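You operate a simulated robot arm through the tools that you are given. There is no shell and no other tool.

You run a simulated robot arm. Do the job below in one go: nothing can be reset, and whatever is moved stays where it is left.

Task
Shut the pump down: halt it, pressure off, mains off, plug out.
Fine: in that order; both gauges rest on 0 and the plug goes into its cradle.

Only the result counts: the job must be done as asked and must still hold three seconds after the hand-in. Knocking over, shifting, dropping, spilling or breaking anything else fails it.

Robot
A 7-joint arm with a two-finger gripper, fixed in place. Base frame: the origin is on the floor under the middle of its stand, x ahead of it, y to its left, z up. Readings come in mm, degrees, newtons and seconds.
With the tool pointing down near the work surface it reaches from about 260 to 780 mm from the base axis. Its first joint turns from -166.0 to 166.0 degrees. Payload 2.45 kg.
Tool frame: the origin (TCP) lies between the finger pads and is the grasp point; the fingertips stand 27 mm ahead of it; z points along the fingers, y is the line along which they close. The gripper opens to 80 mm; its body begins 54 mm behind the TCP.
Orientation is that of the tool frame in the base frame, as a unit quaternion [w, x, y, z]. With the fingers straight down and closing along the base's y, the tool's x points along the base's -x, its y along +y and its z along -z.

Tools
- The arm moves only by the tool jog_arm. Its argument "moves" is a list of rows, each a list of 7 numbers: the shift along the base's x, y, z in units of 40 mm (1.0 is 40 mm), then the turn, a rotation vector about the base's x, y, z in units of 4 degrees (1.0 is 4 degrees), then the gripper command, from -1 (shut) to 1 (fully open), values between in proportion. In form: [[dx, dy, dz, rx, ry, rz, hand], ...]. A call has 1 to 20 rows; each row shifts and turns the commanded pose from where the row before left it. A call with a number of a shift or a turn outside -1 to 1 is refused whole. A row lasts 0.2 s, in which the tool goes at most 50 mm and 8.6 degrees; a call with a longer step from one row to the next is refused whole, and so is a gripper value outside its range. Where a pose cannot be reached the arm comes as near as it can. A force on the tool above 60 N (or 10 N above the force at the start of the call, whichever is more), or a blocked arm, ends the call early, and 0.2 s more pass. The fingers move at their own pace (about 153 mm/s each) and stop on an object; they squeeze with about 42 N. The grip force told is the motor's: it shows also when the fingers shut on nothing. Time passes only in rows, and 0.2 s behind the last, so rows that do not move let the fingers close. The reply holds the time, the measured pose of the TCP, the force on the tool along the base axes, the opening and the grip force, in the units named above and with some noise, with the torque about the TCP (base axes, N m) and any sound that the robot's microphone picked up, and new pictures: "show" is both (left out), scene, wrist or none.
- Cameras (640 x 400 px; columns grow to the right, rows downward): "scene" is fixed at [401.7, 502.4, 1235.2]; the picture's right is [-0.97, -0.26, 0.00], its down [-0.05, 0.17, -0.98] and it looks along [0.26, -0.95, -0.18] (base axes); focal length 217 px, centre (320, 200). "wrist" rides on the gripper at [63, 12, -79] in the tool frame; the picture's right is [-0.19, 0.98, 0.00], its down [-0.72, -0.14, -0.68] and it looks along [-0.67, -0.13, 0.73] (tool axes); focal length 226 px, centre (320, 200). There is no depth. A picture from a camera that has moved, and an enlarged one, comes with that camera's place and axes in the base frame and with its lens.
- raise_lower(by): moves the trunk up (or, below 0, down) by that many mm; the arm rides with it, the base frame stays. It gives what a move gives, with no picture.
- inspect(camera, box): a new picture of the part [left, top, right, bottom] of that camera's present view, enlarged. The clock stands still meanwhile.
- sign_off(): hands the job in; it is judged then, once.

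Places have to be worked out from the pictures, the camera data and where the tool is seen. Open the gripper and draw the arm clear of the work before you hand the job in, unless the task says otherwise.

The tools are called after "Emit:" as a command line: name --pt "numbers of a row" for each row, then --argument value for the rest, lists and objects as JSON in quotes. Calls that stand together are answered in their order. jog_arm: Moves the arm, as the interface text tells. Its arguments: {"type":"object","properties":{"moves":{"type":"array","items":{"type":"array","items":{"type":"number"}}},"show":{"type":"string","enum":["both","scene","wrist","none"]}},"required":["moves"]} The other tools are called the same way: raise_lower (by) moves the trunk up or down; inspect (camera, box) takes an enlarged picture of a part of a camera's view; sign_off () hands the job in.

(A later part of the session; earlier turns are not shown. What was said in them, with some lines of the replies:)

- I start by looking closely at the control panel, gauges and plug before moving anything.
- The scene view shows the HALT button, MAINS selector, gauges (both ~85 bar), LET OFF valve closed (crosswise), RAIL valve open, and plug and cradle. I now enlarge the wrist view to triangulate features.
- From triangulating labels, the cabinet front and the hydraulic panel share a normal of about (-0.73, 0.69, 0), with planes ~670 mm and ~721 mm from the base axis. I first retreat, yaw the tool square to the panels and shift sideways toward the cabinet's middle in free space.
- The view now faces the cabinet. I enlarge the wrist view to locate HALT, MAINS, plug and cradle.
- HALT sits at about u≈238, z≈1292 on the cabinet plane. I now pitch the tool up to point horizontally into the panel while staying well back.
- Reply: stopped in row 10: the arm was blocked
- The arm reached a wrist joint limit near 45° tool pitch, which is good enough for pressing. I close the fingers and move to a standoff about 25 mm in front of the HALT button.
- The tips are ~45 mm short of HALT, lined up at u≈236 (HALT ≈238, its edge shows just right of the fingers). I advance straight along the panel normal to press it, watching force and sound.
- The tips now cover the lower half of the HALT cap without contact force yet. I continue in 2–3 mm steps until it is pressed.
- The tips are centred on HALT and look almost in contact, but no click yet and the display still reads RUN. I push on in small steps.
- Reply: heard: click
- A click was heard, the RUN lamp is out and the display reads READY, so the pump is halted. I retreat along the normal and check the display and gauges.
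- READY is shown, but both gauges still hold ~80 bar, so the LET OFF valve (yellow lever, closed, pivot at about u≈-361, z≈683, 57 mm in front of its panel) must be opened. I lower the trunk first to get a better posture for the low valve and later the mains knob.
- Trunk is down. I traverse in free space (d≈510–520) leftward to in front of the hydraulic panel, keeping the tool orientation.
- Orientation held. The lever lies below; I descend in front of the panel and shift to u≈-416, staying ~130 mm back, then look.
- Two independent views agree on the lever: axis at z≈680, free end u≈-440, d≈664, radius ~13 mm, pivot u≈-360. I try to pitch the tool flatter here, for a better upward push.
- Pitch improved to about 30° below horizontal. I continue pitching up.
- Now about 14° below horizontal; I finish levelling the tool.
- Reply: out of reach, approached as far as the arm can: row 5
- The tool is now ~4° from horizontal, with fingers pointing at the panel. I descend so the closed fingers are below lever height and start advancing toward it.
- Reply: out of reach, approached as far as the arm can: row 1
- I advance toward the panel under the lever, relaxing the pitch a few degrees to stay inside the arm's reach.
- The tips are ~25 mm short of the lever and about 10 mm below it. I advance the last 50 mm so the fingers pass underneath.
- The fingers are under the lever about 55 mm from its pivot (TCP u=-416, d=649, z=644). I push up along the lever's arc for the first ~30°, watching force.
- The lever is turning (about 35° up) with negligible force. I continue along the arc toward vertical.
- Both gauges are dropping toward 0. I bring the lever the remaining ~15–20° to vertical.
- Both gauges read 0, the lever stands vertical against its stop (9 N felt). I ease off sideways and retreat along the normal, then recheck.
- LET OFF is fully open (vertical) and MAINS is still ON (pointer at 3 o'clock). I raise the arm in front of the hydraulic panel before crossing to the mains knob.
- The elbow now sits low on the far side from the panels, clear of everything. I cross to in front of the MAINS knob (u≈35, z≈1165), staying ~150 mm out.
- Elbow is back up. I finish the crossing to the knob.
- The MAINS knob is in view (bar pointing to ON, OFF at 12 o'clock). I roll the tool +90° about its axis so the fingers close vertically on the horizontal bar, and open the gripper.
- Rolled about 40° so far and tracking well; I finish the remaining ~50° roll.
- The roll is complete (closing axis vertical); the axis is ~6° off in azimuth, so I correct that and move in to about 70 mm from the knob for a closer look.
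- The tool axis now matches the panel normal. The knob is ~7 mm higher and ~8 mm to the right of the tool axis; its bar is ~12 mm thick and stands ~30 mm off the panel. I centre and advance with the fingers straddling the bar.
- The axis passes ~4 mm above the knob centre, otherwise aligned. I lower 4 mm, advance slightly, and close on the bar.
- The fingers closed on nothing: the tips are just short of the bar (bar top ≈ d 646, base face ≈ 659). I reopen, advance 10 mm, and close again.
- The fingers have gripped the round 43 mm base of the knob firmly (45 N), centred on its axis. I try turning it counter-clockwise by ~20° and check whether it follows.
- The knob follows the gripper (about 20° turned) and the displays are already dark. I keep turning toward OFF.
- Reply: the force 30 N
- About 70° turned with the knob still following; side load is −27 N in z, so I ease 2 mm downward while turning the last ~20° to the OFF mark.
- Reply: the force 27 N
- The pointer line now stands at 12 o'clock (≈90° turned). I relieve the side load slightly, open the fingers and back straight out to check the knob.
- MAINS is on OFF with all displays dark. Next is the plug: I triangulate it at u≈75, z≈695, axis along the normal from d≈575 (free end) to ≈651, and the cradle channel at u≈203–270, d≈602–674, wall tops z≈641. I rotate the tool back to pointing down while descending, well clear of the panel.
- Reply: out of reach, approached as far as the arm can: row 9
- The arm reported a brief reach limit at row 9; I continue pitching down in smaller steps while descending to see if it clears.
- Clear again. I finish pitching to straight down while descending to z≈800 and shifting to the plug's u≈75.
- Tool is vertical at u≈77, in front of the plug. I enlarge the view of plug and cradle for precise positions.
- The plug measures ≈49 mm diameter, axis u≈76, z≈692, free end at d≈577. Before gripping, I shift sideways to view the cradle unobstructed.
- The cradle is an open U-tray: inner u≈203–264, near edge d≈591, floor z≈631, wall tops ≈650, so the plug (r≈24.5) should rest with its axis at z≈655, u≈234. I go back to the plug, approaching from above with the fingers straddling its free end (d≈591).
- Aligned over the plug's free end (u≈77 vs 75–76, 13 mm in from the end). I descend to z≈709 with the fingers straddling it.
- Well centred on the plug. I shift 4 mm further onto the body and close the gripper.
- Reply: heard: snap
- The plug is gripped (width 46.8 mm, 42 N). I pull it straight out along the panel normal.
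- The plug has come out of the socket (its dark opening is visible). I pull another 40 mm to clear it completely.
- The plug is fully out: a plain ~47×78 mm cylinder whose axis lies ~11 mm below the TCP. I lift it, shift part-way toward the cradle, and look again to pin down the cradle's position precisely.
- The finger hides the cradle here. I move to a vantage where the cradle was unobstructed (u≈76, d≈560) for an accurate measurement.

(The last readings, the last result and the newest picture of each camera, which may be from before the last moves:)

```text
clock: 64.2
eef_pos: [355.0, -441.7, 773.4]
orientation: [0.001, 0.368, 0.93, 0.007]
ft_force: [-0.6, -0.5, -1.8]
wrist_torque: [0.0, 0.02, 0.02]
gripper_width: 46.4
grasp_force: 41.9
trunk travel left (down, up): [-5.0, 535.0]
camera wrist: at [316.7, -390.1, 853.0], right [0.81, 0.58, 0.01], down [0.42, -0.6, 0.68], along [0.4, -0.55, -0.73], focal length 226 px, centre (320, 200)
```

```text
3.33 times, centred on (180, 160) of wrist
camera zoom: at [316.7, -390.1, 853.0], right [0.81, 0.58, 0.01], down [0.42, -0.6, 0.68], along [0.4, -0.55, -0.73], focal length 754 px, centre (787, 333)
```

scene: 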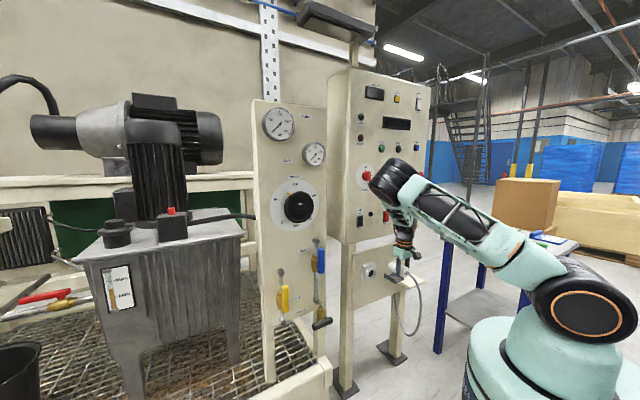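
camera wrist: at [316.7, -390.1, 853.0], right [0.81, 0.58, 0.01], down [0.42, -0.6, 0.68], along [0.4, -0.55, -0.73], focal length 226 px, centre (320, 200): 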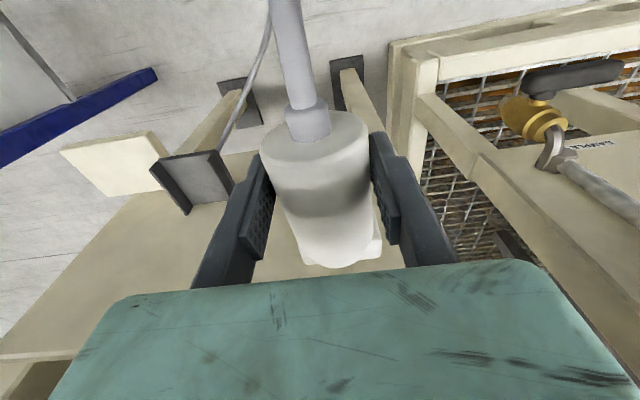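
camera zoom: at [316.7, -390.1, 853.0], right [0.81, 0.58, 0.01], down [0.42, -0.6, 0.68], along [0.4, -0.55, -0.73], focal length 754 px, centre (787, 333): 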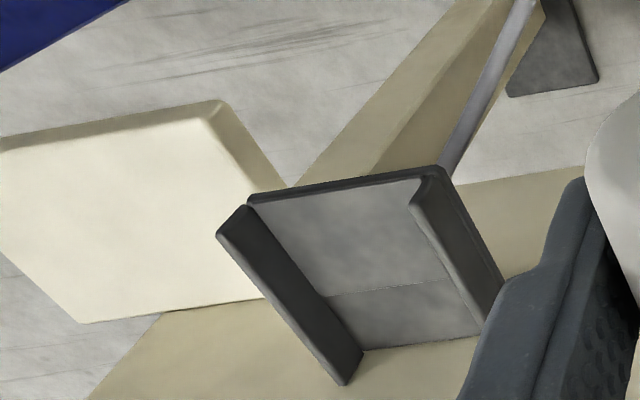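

Triangulating from two wrist views agrees to ~1 mm: channel inner u≈206.5–266, d≈602–672, floor z≈636, wall tops ≈649. So I aim for plug axis u≈236; I move over at a safe standoff, then lower to z≈702 in front of the cradle.

Emit:
jog_arm --pt "-0.5 0.2 0 0 0 0 -1" --pt "-0.7 -0.6 0 0 0 0 -1" --pt "-0.7 -0.65 0 0 0 0 -1" --pt "-0.7 -0.65 0 0 0 0 -1" --pt "-0.7 -0.66 0 0 0 0 -1" --pt "0 0 -0.6 0 0 0 -1" --pt "0 0 -0.6 0 0 0 -1" --pt "0 0 -0.55 0 0 0 -1" --pt "0 0 0 0 0 0 -1" --show "both"

Emit:
inspect --camera "scene" --box '[355, 225, 455, 305]'

```text
clock: 66.2
eef_pos: [223.6, -534.5, 705.9]
orientation: [0.002, 0.369, 0.929, 0.006]
ft_force: [0.2, -0.5, -2.0]
wrist_torque: [-0.01, 0.02, 0.02]
gripper_width: 46.7
grasp_force: 41.7
trunk travel left (down, up): [-5.0, 535.0]
camera wrist: at [185.2, -482.8, 785.4], right [0.81, 0.58, 0.01], down [0.42, -0.6, 0.68], along [0.4, -0.55, -0.73], focal length 226 px, centre (320, 200)
```

scene: 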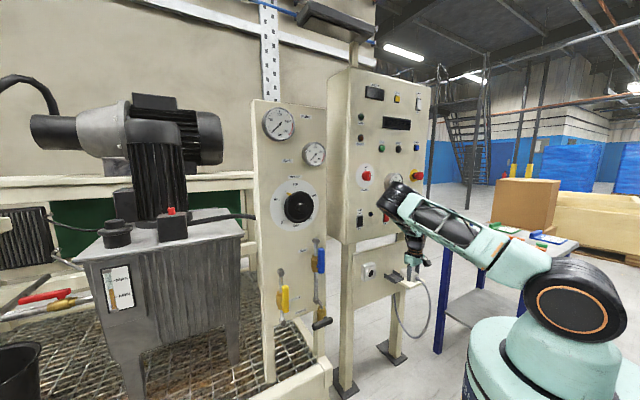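
wrist: 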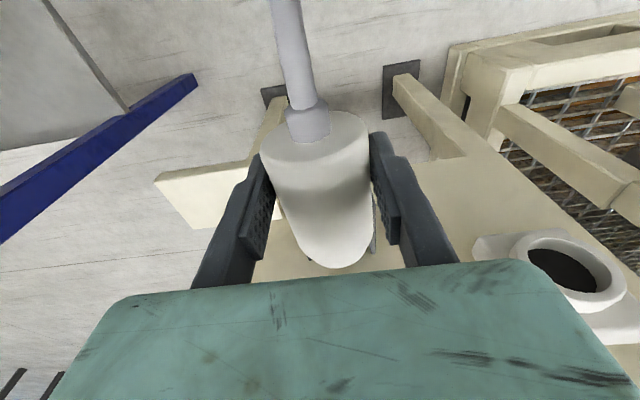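

```text
5.00 times, centred on (405, 265) of scene
camera zoom: at [401.7, 502.4, 1235.2], right [-0.97, -0.26, 0.0], down [-0.05, 0.17, -0.98], along [0.26, -0.95, -0.18], focal length 1087 px, centre (-105, -125)
```

zoom: 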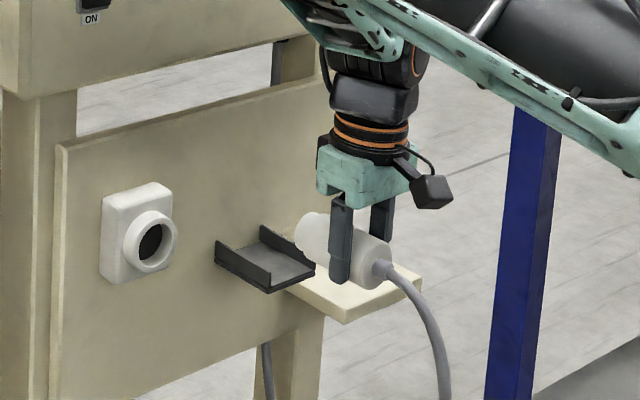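

Aligned with the channel at u≈234. I move forward over the cradle to d≈602, keeping the plug bottom ~17 mm above the walls.

Emit:
jog_arm --pt "0.2 -0.21 0 0 0 0 -1" --pt "0.3 -0.3 0 0 0 0 -1" --pt "0.3 -0.3 0 0 0 0 -1" --pt "0.3 -0.29 0 0 0 0 -1" --pt "0.18 -0.18 0 0 0 0 -1" --pt "0 0 0 0 0 0 -1" --show "both"

Emit:
inspect --camera "scene" --box '[365, 225, 445, 300]'

Emit:
inspect --camera "wrist" --box '[180, 100, 420, 290]'

```text
clock: 67.7
eef_pos: [274.8, -585.7, 704.9]
orientation: [0.001, 0.369, 0.929, 0.006]
ft_force: [-0.7, -0.1, -1.5]
wrist_torque: [-0.01, -0.02, -0.01]
gripper_width: 46.3
grasp_force: 42.0
trunk travel left (down, up): [-5.0, 535.0]
camera wrist: at [236.7, -534.3, 785.2], right [0.81, 0.58, 0.01], down [0.42, -0.6, 0.68], along [0.4, -0.55, -0.73], focal length 226 px, centre (320, 200)
```

scene: 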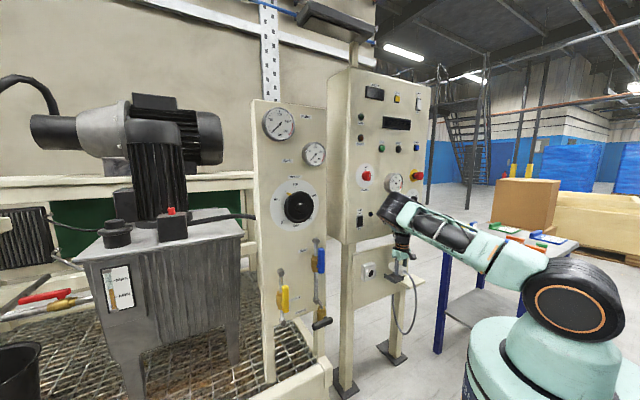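
wrist: 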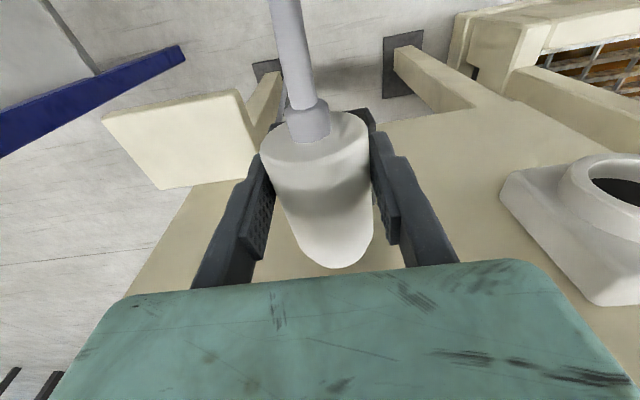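

```text
5.33 times, centred on (405, 262) of scene
camera zoom: at [401.7, 502.4, 1235.2], right [-0.97, -0.26, 0.0], down [-0.05, 0.17, -0.98], along [0.26, -0.95, -0.18], focal length 1159 px, centre (-133, -133)
```

zoom: 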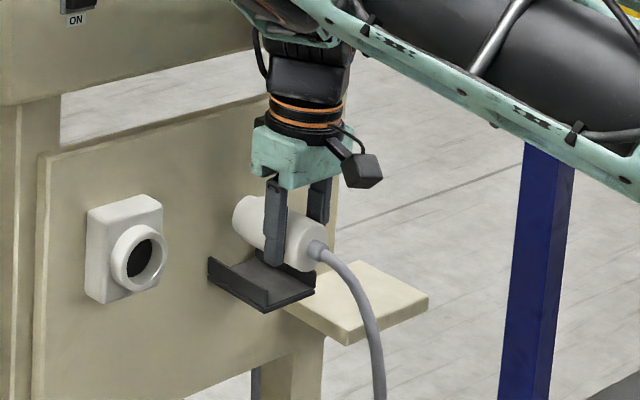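

```text
2.11 times, centred on (300, 195) of wrist
camera zoom: at [236.7, -534.3, 785.2], right [0.81, 0.58, 0.01], down [0.42, -0.6, 0.68], along [0.4, -0.55, -0.73], focal length 476 px, centre (362, 210)
```

zoom: 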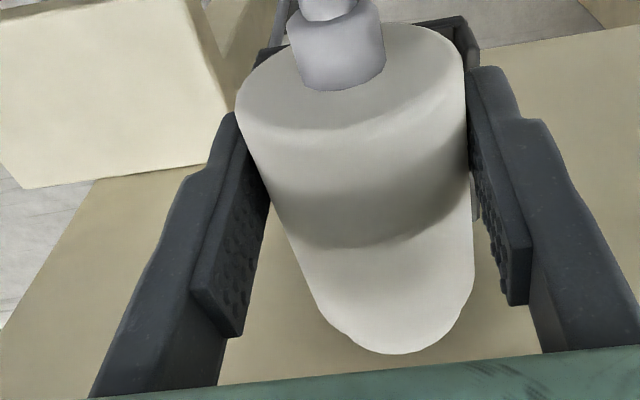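

Position over the channel is right (u=236.4, d=602; the cradle's visible corners match predictions within ~2 mm). I lower gently toward the floor, watching for contact.

Emit:
jog_arm --pt "0 0 -0.2 0 0 0 -1" --pt "0 0 -0.2 0 0 0 -1" --pt "0 0 -0.15 0 0 0 -1" --pt "0 0 -0.1 0 0 0 -1" --pt "0 0 0 0 0 0 -1" --show "both"

Emit:
inspect --camera "scene" --box '[370, 240, 430, 290]'

```text
clock: 68.8
eef_pos: [274.8, -585.2, 680.9]
orientation: [0.003, 0.369, 0.929, 0.004]
ft_force: [1.5, 4.6, 31.3]
wrist_torque: [-0.72, 0.61, -0.04]
gripper_width: 46.4
grasp_force: 42.4
trunk travel left (down, up): [-5.0, 535.0]
camera wrist: at [236.0, -533.9, 759.7], right [0.81, 0.58, 0.01], down [0.42, -0.6, 0.68], along [0.4, -0.55, -0.73], focal length 226 px, centre (320, 200)
```

scene: 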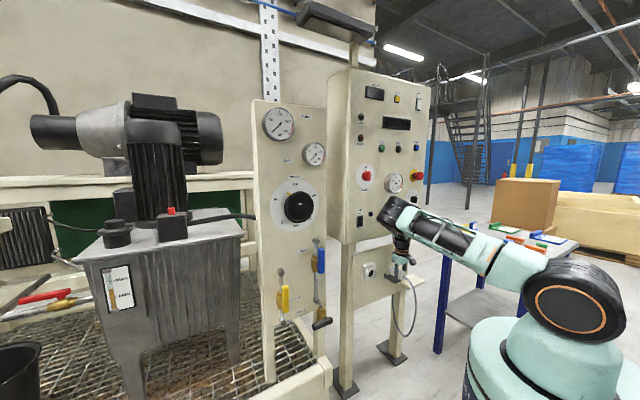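
wrist: 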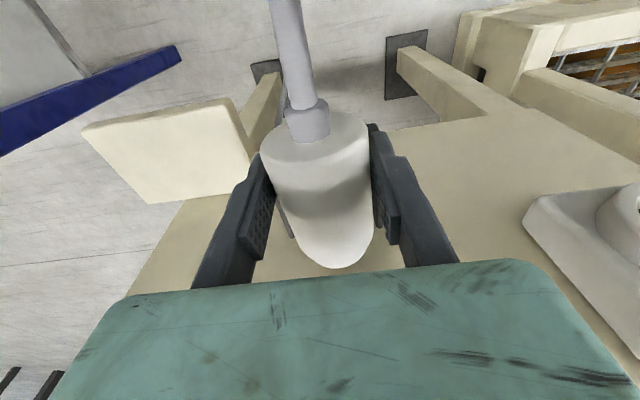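

```text
8.00 times, centred on (400, 265) of scene
camera zoom: at [401.7, 502.4, 1235.2], right [-0.97, -0.26, 0.0], down [-0.05, 0.17, -0.98], along [0.26, -0.95, -0.18], focal length 1739 px, centre (-320, -320)
```

zoom: 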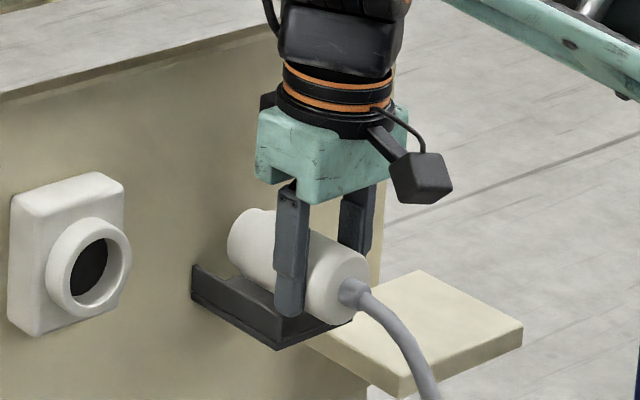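

The 31 N upward force with its torque offset (+30 mm in u) shows a fingertip resting on the tray wall's top (z≈653), with the plug ~10 mm above the floor and already between the walls. I raise 1.5 mm to unload and open moderately so the plug settles into the tray.

Emit:
jog_arm --pt "0 0 0.05 0 0 0 -1" --pt "0 0 0.02 0 0 0 -1" --pt "0 0 0 0 0 0 -1" --show "none"

```text
clock: 69.7
eef_pos: [273.2, -584.5, 681.6]
orientation: [0.001, 0.369, 0.929, 0.005]
ft_force: [-1.7, -3.8, 11.1]
wrist_torque: [-0.48, 0.3, 0.02]
gripper_width: 46.4
grasp_force: 41.8
trunk travel left (down, up): [-5.0, 535.0]
```

Still 11 N of contact; I raise a little more until unloaded, then open.

Emit:
jog_arm --pt "0 0 0.03 0 0 0 -1" --pt "0 0 0 0 0 0 -1" --show "none"

```text
clock: 70.2
eef_pos: [274.4, -586.2, 681.6]
orientation: [0.0, 0.369, 0.929, 0.006]
ft_force: [-2.9, 0.6, 2.6]
wrist_torque: [-0.1, 0.17, -0.07]
gripper_width: 46.5
grasp_force: 42.6
trunk travel left (down, up): [-5.0, 535.0]
```

Nearly unloaded now. I open the fingers to ~62 mm to release the plug into the tray.

Emit:
jog_arm --pt "0 0 0.02 0 0 0 0.3" --pt "0 0 0 0 0 0 0.55" --pt "0 0 0 0 0 0 0.55" --pt "0 0 0 0 0 0 0.55" --show "both"

Emit:
inspect --camera "scene" --box '[370, 240, 430, 290]'

Emit:
inspect --camera "wrist" --box '[180, 80, 440, 285]'

```text
clock: 71.2
eef_pos: [275.9, -584.6, 684.2]
orientation: [0.002, 0.369, 0.93, 0.006]
ft_force: [5.3, 1.3, 9.7]
wrist_torque: [-0.24, 0.01, 0.14]
gripper_width: 55.8
grasp_force: 0.1
trunk travel left (down, up): [-5.0, 535.0]
camera wrist: at [237.6, -534.4, 763.0], right [0.81, 0.58, 0.01], down [0.42, -0.6, 0.68], along [0.4, -0.55, -0.73], focal length 226 px, centre (320, 200)
```

scene: 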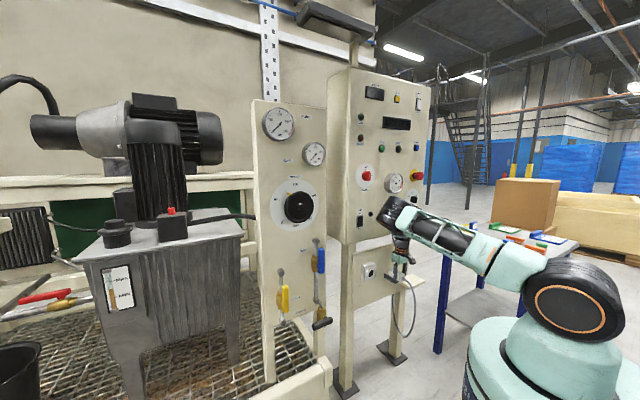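
wrist: 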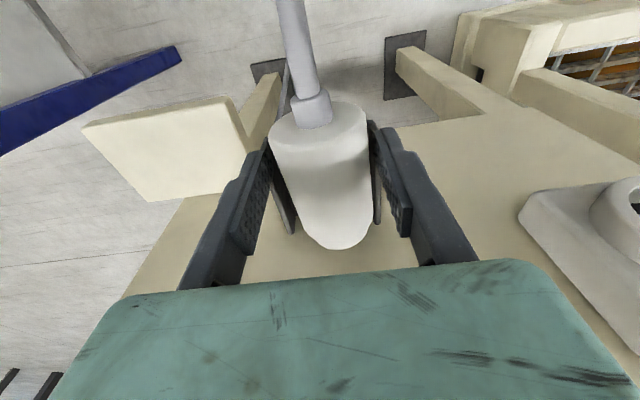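

```text
8.00 times, centred on (400, 265) of scene
camera zoom: at [401.7, 502.4, 1235.2], right [-0.97, -0.26, 0.0], down [-0.05, 0.17, -0.98], along [0.26, -0.95, -0.18], focal length 1739 px, centre (-320, -320)
```

zoom: 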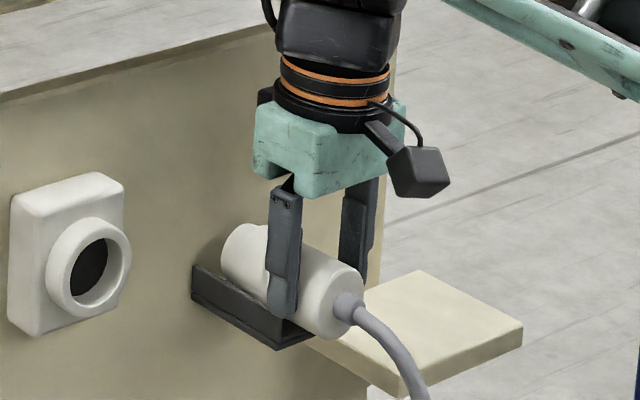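

```text
1.95 times, centred on (310, 182) of wrist
camera zoom: at [237.6, -534.4, 763.0], right [0.81, 0.58, 0.01], down [0.42, -0.6, 0.68], along [0.4, -0.55, -0.73], focal length 441 px, centre (340, 234)
```

zoom: 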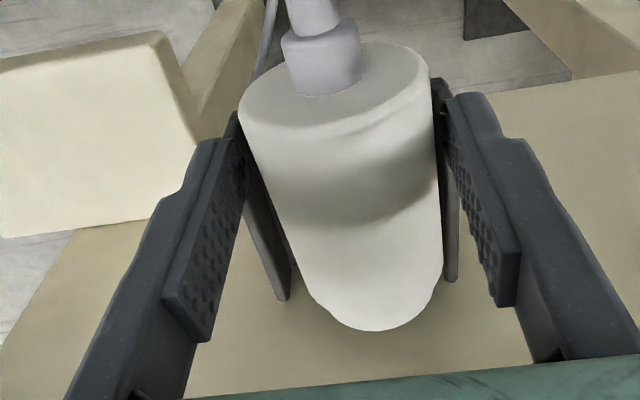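

The plug has dropped neatly into the tray between the walls; the fingertips seem to touch the walls' inner faces (opening stopped at 56 mm). I close slightly to 53 mm to unload and lift straight up.

Emit:
jog_arm --pt "0 0 0 0 0 0 0.32" --pt "0 0 0.08 0 0 0 0.32" --pt "0 0 0.15 0 0 0 0.32" --pt "0 0 0.25 0 0 0 0.34" --pt "0 0 0.5 0 0 0 0.4" --pt "0 0 0.6 0 0 0 0.4" --pt "0 0 0.6 0 0 0 0.4" --show "both"

Emit:
inspect --camera "scene" --box '[370, 240, 430, 290]'

Emit:
inspect --camera "wrist" --box '[200, 80, 420, 260]'

```text
clock: 72.8
eef_pos: [274.7, -585.6, 773.0]
orientation: [0.001, 0.369, 0.929, 0.006]
ft_force: [0.5, 0.2, 0.7]
wrist_torque: [-0.01, -0.01, 0.03]
gripper_width: 56.2
grasp_force: 0.0
trunk travel left (down, up): [-5.0, 535.0]
camera wrist: at [237.7, -535.0, 851.9], right [0.81, 0.58, 0.01], down [0.42, -0.6, 0.68], along [0.4, -0.55, -0.73], focal length 226 px, centre (320, 200)
```

scene: 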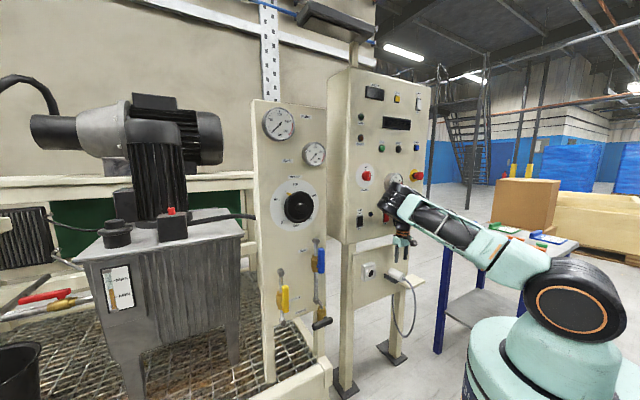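
wrist: 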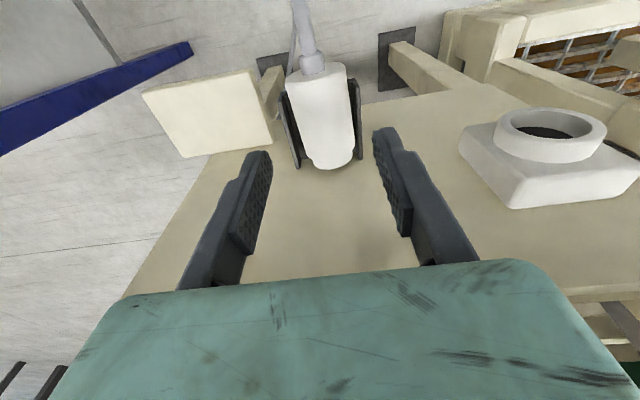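

```text
8.00 times, centred on (400, 265) of scene
camera zoom: at [401.7, 502.4, 1235.2], right [-0.97, -0.26, 0.0], down [-0.05, 0.17, -0.98], along [0.26, -0.95, -0.18], focal length 1739 px, centre (-320, -320)
```

zoom: 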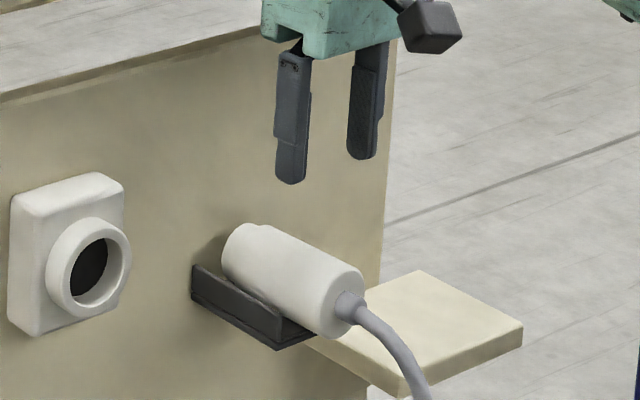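

```text
2.22 times, centred on (310, 170) of wrist
camera zoom: at [237.7, -535.0, 851.9], right [0.81, 0.58, 0.01], down [0.42, -0.6, 0.68], along [0.4, -0.55, -0.73], focal length 502 px, centre (342, 267)
```

zoom: 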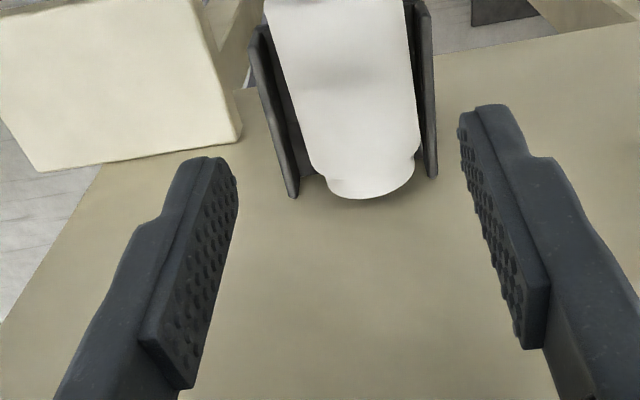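

The plug lies level in the tray at u≈234, spanning d≈587–664 (tray 602–672), i.e. ~11 mm short of centred. To seat it better I close the fingers, go behind its tail above the cable, and will nudge it gently ~9 mm forward.

Emit:
jog_arm --pt "-0.35 0.37 0 0 0 0 0" --pt "-0.37 0.38 0 0 0 0 -1" --pt "0 0 -0.6 0 0 0 -1" --pt "0 0 -0.6 0 0 0 -1" --pt "0 0 -0.55 0 0 0 -1" --pt "0 0 0 0 0 0 -1" --show "both"

Emit:
inspect --camera "wrist" --box '[220, 80, 420, 260]'

Emit:
inspect --camera "scene" --box '[370, 240, 430, 290]'

```text
clock: 74.2
eef_pos: [247.5, -558.0, 699.4]
orientation: [0.001, 0.369, 0.93, 0.006]
ft_force: [0.0, 0.6, -0.3]
wrist_torque: [0.01, 0.0, -0.02]
gripper_width: 0.0
grasp_force: 29.7
trunk travel left (down, up): [-5.0, 535.0]
camera wrist: at [209.7, -506.5, 777.7], right [0.81, 0.58, 0.01], down [0.42, -0.6, 0.68], along [0.4, -0.55, -0.73], focal length 226 px, centre (320, 200)
```

scene: 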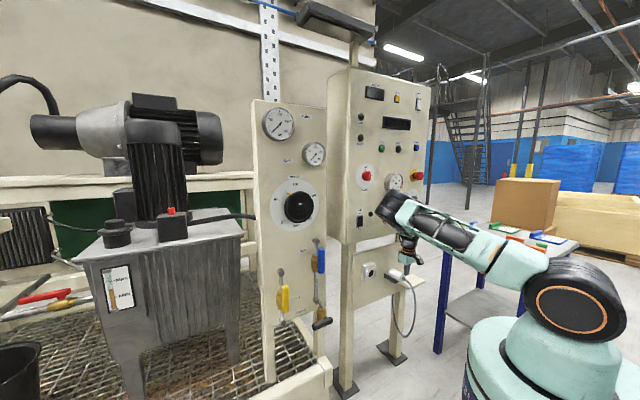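
wrist: 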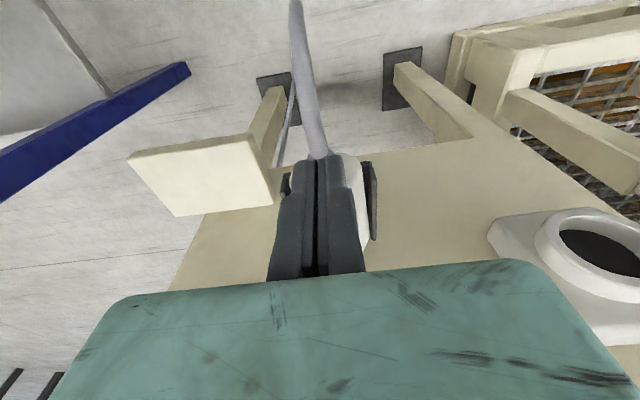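

```text
2.22 times, centred on (320, 170) of wrist
camera zoom: at [209.7, -506.5, 777.7], right [0.81, 0.58, 0.01], down [0.42, -0.6, 0.68], along [0.4, -0.55, -0.73], focal length 502 px, centre (320, 267)
```

zoom: 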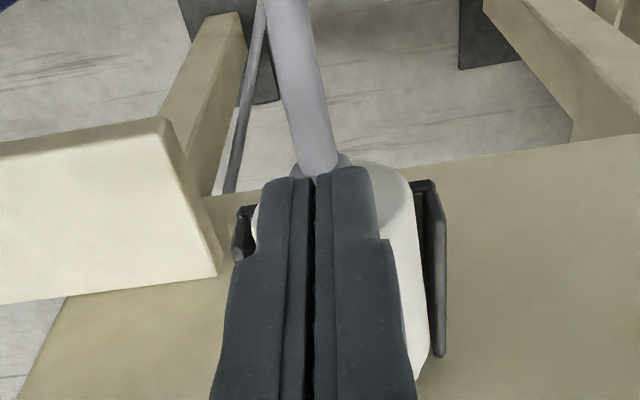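

```text
8.00 times, centred on (400, 265) of scene
camera zoom: at [401.7, 502.4, 1235.2], right [-0.97, -0.26, 0.0], down [-0.05, 0.17, -0.98], along [0.26, -0.95, -0.18], focal length 1739 px, centre (-320, -320)
```

zoom: 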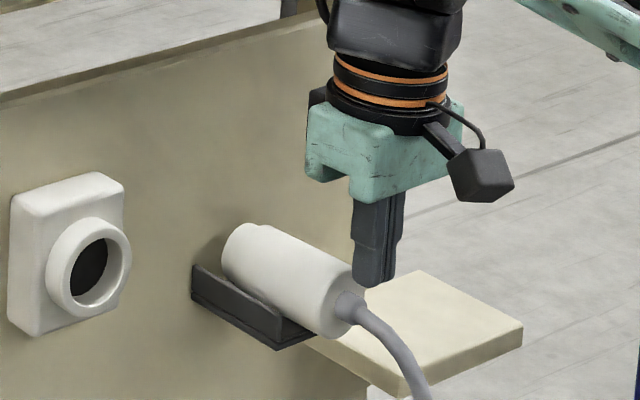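

The tips are behind the tail's upper half, ~14 mm away and above the cable boot. I push forward slowly 22 mm in total (≈8–9 mm of plug travel).

Emit:
jog_arm --pt "0.09 -0.086 0 0 0 0 -1" --pt "0.09 -0.086 0 0 0 0 -1" --pt "0.06 -0.057 0 0 0 0 -1" --pt "0.05 -0.048 0 0 0 0 -1" --pt "0.05 -0.048 0 0 0 0 -1" --pt "0.05 -0.048 0 0 0 0 -1" --pt "0 0 0 0 0 0 -1" --show "both"

Emit:
inspect --camera "scene" --box '[370, 240, 430, 290]'

```text
clock: 75.8
eef_pos: [261.5, -568.5, 700.8]
orientation: [0.001, 0.369, 0.929, 0.007]
ft_force: [0.0, 0.6, 0.4]
wrist_torque: [-0.01, 0.0, -0.01]
gripper_width: 0.1
grasp_force: 30.0
trunk travel left (down, up): [-5.0, 535.0]
camera wrist: at [223.1, -518.0, 779.6], right [0.81, 0.58, 0.01], down [0.42, -0.6, 0.68], along [0.4, -0.55, -0.73], focal length 226 px, centre (320, 200)
```

scene: 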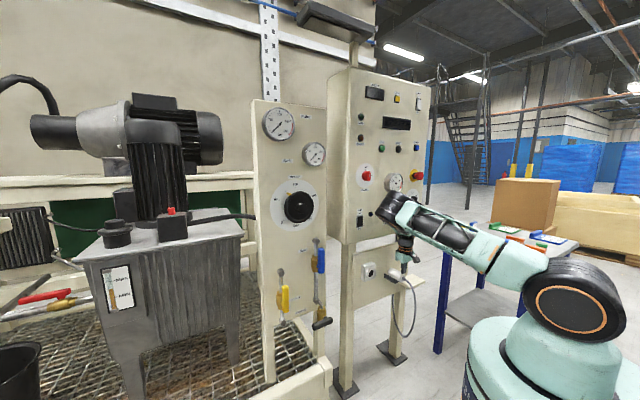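
wrist: 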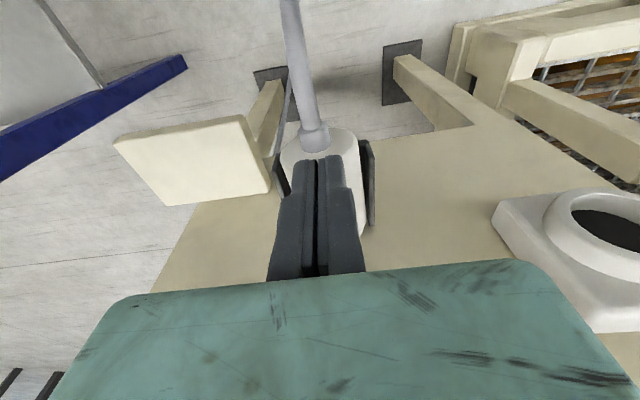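

```text
8.00 times, centred on (400, 265) of scene
camera zoom: at [401.7, 502.4, 1235.2], right [-0.97, -0.26, 0.0], down [-0.05, 0.17, -0.98], along [0.26, -0.95, -0.18], focal length 1739 px, centre (-320, -320)
```

zoom: 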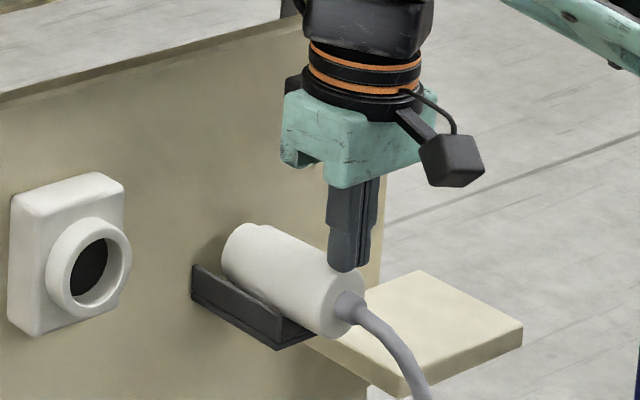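

No contact yet and the plug has not moved; the finger edge is just at the tail. I continue another ~9 mm in small steps.

Emit:
jog_arm --pt "0.054 -0.06 -0.02 0 0 0 -1" --pt "0.054 -0.06 0 0 0 0 -1" --pt "0.054 -0.055 0 0 0 0 -1" --pt "0.04 -0.04 0 0 0 0 -1" --pt "0 0 0 0 0 0 -1" --show "both"

Emit:
inspect --camera "scene" --box '[370, 240, 430, 290]'

Emit:
inspect --camera "wrist" --box '[220, 80, 420, 260]'

```text
clock: 77.0
eef_pos: [269.6, -578.8, 699.5]
orientation: [0.001, 0.369, 0.93, 0.006]
ft_force: [-0.5, -0.2, -0.2]
wrist_torque: [0.0, 0.04, -0.01]
gripper_width: 0.0
grasp_force: 29.7
trunk travel left (down, up): [-5.0, 535.0]
camera wrist: at [231.5, -528.3, 778.6], right [0.81, 0.58, 0.01], down [0.42, -0.6, 0.68], along [0.4, -0.55, -0.73], focal length 226 px, centre (320, 200)
```

scene: 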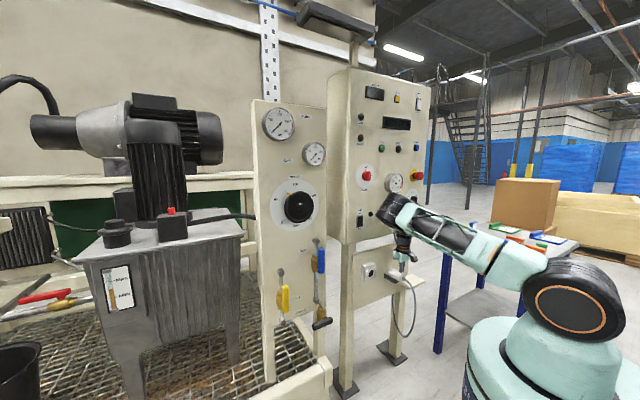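
wrist: 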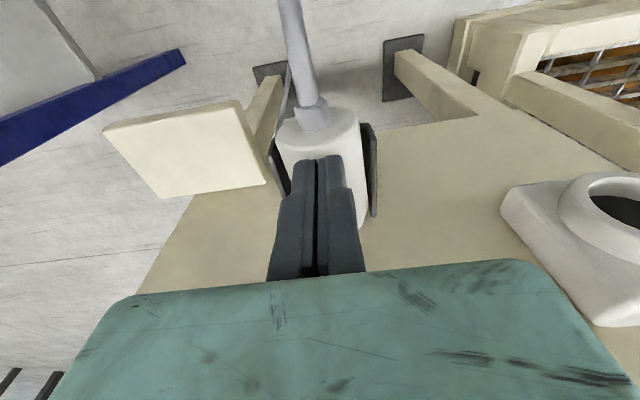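

```text
8.00 times, centred on (400, 265) of scene
camera zoom: at [401.7, 502.4, 1235.2], right [-0.97, -0.26, 0.0], down [-0.05, 0.17, -0.98], along [0.26, -0.95, -0.18], focal length 1739 px, centre (-320, -320)
```

zoom: 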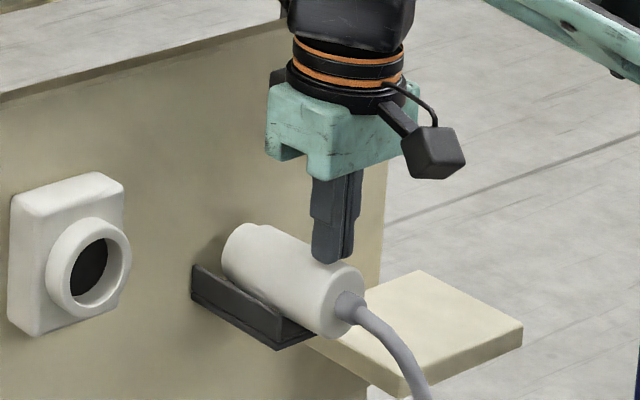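

```text
2.22 times, centred on (320, 170) of wrist
camera zoom: at [231.5, -528.3, 778.6], right [0.81, 0.58, 0.01], down [0.42, -0.6, 0.68], along [0.4, -0.55, -0.73], focal length 502 px, centre (320, 267)
```

zoom: 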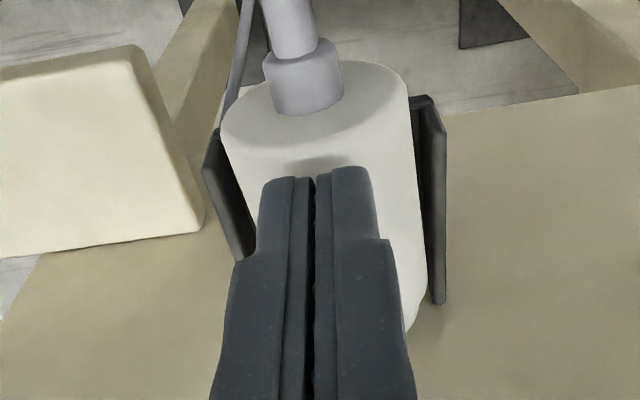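

The fingers are actually passing just above the plug without touching it, so it sits lower in the tray than assumed; re-evaluating, the plug spans d≈590–669 against the tray's 602–672, already well seated. I abandon the nudge, lift straight up, and draw the arm back.

Emit:
jog_arm --pt "0 0 0.3 0 0 0 -1" --pt "0 0 0.6 0 0 0 -1" --pt "0 0 0.8 0 0 0 -1" --pt "-0.4 0.38 0.5 0 0 0 -1" --pt "-0.6 0.568 0.3 0 0 0 0" --pt "-0.6 0.568 0 0 0 0 1" --pt "-0.6 0.568 0 0 0 0 1" --show "both"

Emit:
inspect --camera "scene" --box '[370, 240, 430, 290]'

Emit:
inspect --camera "wrist" --box '[250, 80, 410, 200]'

Emit:
inspect --camera "scene" --box '[240, 95, 350, 165]'

Emit:
inspect --camera "scene" --box '[330, 130, 440, 200]'

```text
clock: 78.7
eef_pos: [182.9, -494.7, 801.8]
orientation: [0.001, 0.37, 0.929, 0.006]
ft_force: [0.0, -0.8, 0.1]
wrist_torque: [-0.01, -0.02, 0.01]
gripper_width: 80.0
grasp_force: 0.1
trunk travel left (down, up): [-5.0, 535.0]
camera wrist: at [144.9, -443.5, 880.9], right [0.81, 0.58, 0.01], down [0.42, -0.6, 0.68], along [0.4, -0.55, -0.73], focal length 226 px, centre (320, 200)
```

scene: 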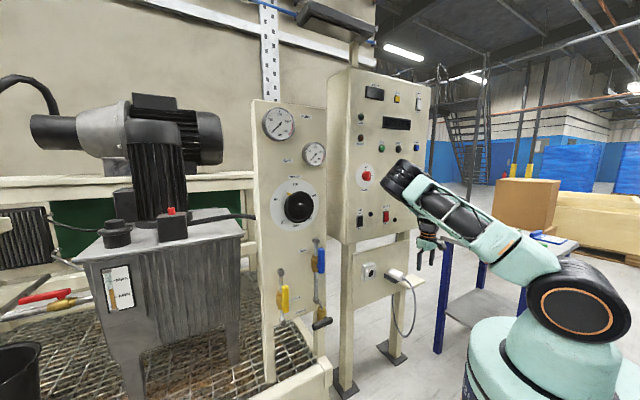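
wrist: 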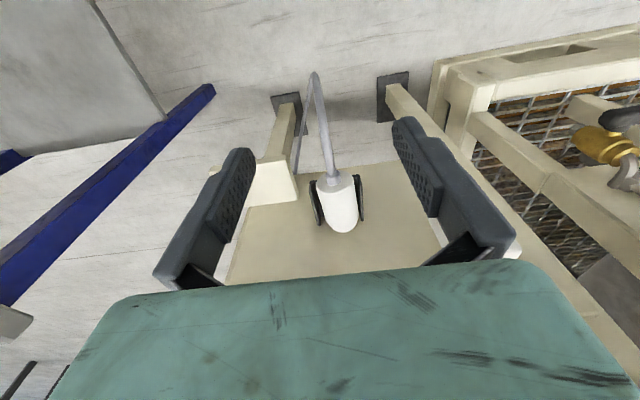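

```text
8.00 times, centred on (400, 265) of scene
camera zoom: at [401.7, 502.4, 1235.2], right [-0.97, -0.26, 0.0], down [-0.05, 0.17, -0.98], along [0.26, -0.95, -0.18], focal length 1739 px, centre (-320, -320)
```

zoom: 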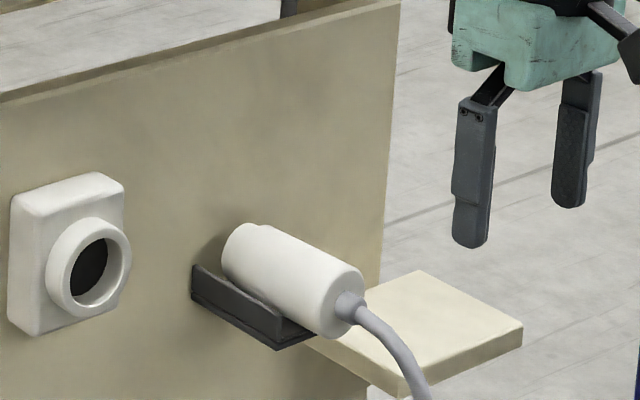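

```text
3.33 times, centred on (330, 140) of wrist
camera zoom: at [144.9, -443.5, 880.9], right [0.81, 0.58, 0.01], down [0.42, -0.6, 0.68], along [0.4, -0.55, -0.73], focal length 754 px, centre (287, 400)
```

zoom: 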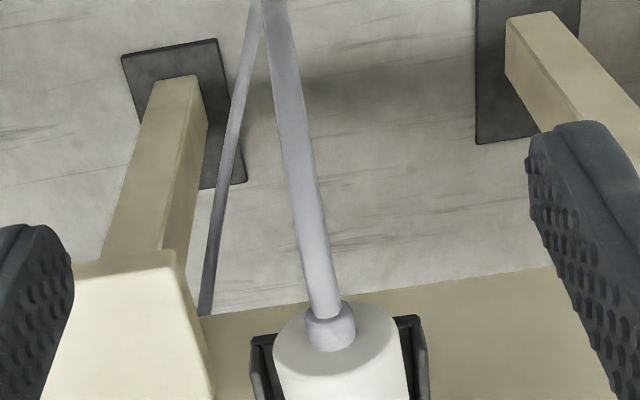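

```text
5.71 times, centred on (295, 130) of scene
camera zoom: at [401.7, 502.4, 1235.2], right [-0.97, -0.26, 0.0], down [-0.05, 0.17, -0.98], along [0.26, -0.95, -0.18], focal length 1242 px, centre (463, 600)
```

zoom: 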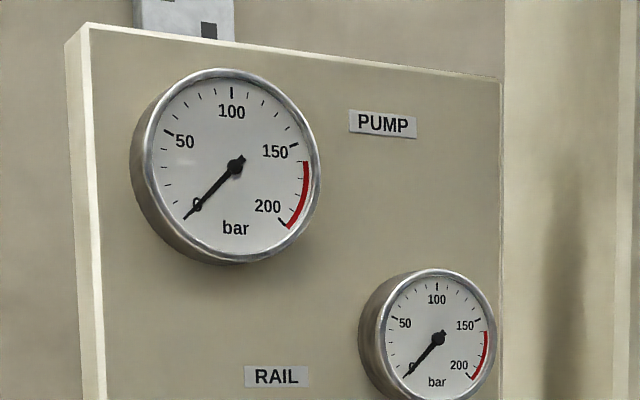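

```text
5.71 times, centred on (385, 165) of scene
camera zoom: at [401.7, 502.4, 1235.2], right [-0.97, -0.26, 0.0], down [-0.05, 0.17, -0.98], along [0.26, -0.95, -0.18], focal length 1242 px, centre (-51, 400)
```

zoom: 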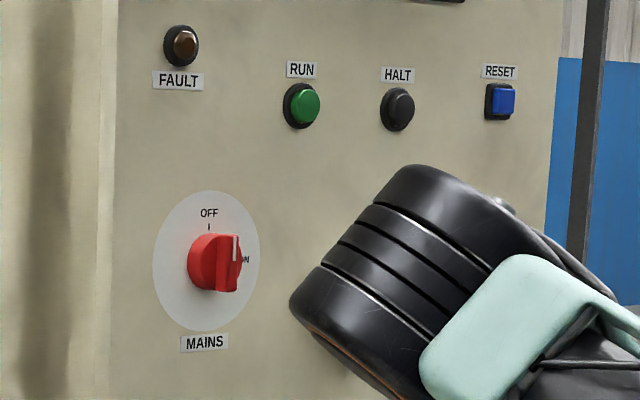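

Plug, gauges and mains look right. I take one more close look at the plug in the tray and at the LET OFF lever to confirm the seating and check nothing is moving.

Emit:
inspect --camera "wrist" --box '[280, 150, 400, 250]'

Emit:
inspect --camera "scene" --box '[240, 240, 350, 330]'

Emit:
inspect --camera "scene" --box '[340, 70, 440, 140]'

```text
4.00 times, centred on (340, 200) of wrist
camera zoom: at [144.9, -443.5, 880.9], right [0.81, 0.58, 0.01], down [0.42, -0.6, 0.68], along [0.4, -0.55, -0.73], focal length 904 px, centre (240, 200)
```

zoom: 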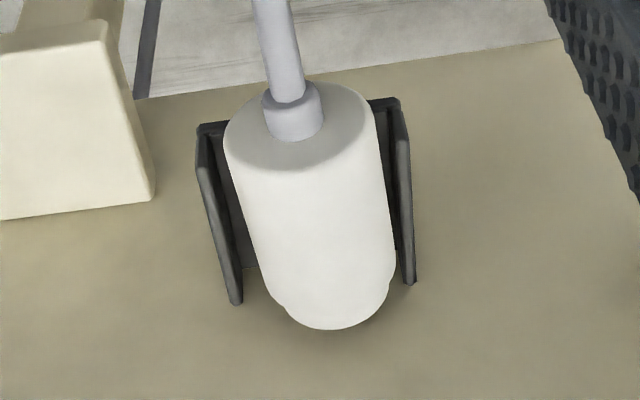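

```text
4.44 times, centred on (295, 285) of scene
camera zoom: at [401.7, 502.4, 1235.2], right [-0.97, -0.26, 0.0], down [-0.05, 0.17, -0.98], along [0.26, -0.95, -0.18], focal length 966 px, centre (431, -178)
```

zoom: 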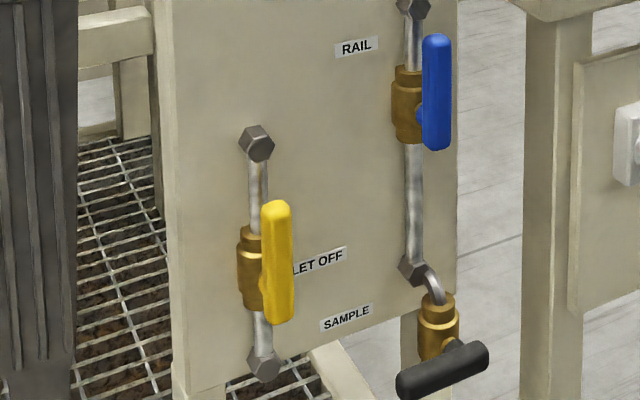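

```text
5.71 times, centred on (390, 105) of scene
camera zoom: at [401.7, 502.4, 1235.2], right [-0.97, -0.26, 0.0], down [-0.05, 0.17, -0.98], along [0.26, -0.95, -0.18], focal length 1242 px, centre (-80, 743)
```

zoom: 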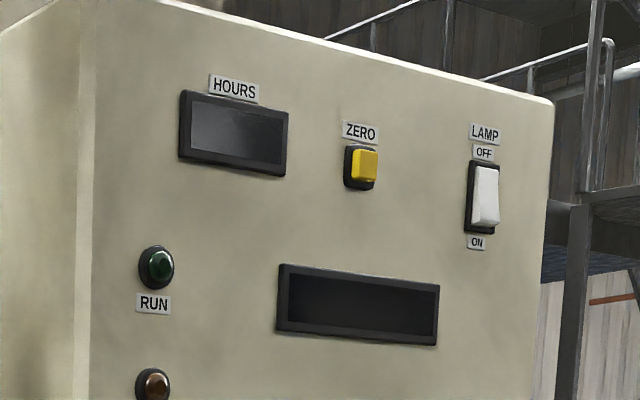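

Everything is in order: displays dark, LET OFF open, gauges on 0, MAINS OFF, plug seated in its tray. I retreat a bit further with the gripper open and wait briefly before handing in.

Emit:
jog_arm --pt "-0.3 0.5 0.5 0 0 0 1" --pt "-0.3 0.5 0.5 0 0 0 1" --pt "0 0.3 0.5 0 0 0 1" --pt "0 0 0 0 0 0 1" --pt "0 0 0 0 0 0 1" --pt "0 0 0 0 0 0 1" --show "both"

Emit:
inspect --camera "scene" --box '[370, 240, 430, 290]'

```text
clock: 80.0
eef_pos: [158.0, -444.7, 859.8]
orientation: [0.002, 0.369, 0.929, 0.006]
ft_force: [-0.1, 0.1, 0.5]
wrist_torque: [0.0, 0.05, -0.01]
gripper_width: 80.3
grasp_force: 0.0
trunk travel left (down, up): [-5.0, 535.0]
camera wrist: at [120.4, -394.2, 938.6], right [0.81, 0.58, 0.01], down [0.42, -0.6, 0.68], along [0.4, -0.55, -0.73], focal length 226 px, centre (320, 200)
```

scene: 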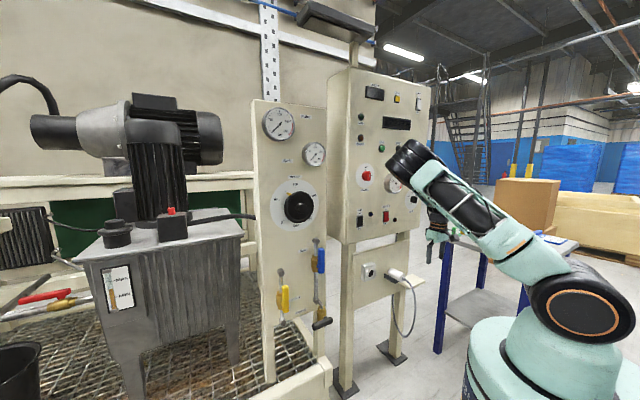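
wrist: 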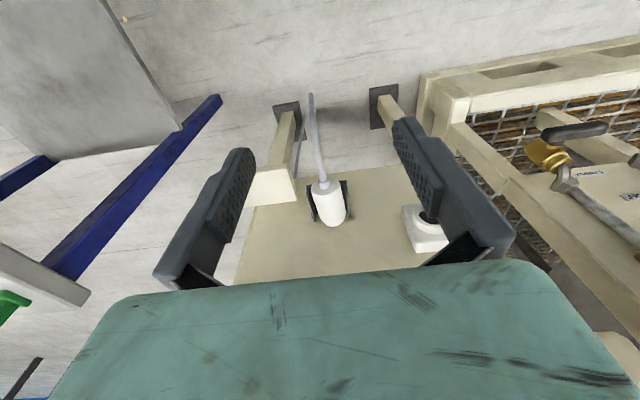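

```text
8.00 times, centred on (400, 265) of scene
camera zoom: at [401.7, 502.4, 1235.2], right [-0.97, -0.26, 0.0], down [-0.05, 0.17, -0.98], along [0.26, -0.95, -0.18], focal length 1739 px, centre (-320, -320)
```

zoom: 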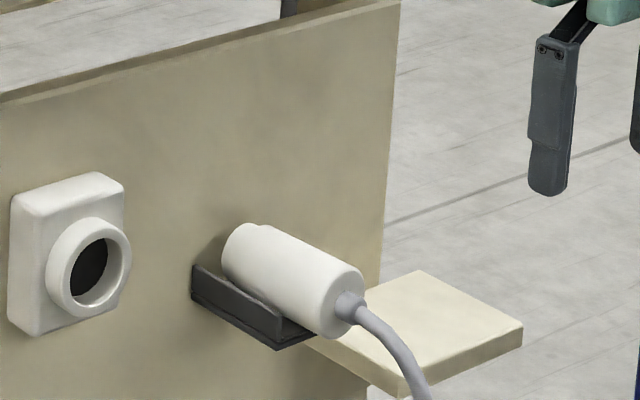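

The plug is resting still in its cradle, the arm is clear with the gripper open, and the whole sequence is done in order. I hand the job in.

Emit:
sign_off

```text
The job is handed in.
```

The pump is shut down in the order you asked, and I've handed the job in.

1. **Halt:** I pressed HALT; there was a click, the RUN lamp went out and the display read READY.
2. **Pressure off:** I turned the yellow LET OFF lever to fully open. The PUMP and RAIL gauges both dropped to 0 and still read 0 at the last check.
3. **Mains off:** I turned the MAINS knob to OFF and all the displays went dark.
4. **Plug out:** I pulled the plug from its socket and put it in its cradle. It dropped about 10 mm into place when I let go. It sits roughly 10 mm off-centre towards the robot, with a small part past the cradle's front edge. It hadn't moved about 9 seconds later.

The arm is back clear of the work with the gripper open. I saw nothing else knocked or shifted. While I was lowering the plug, a fingertip pressed on the cradle wall with about 31 N.
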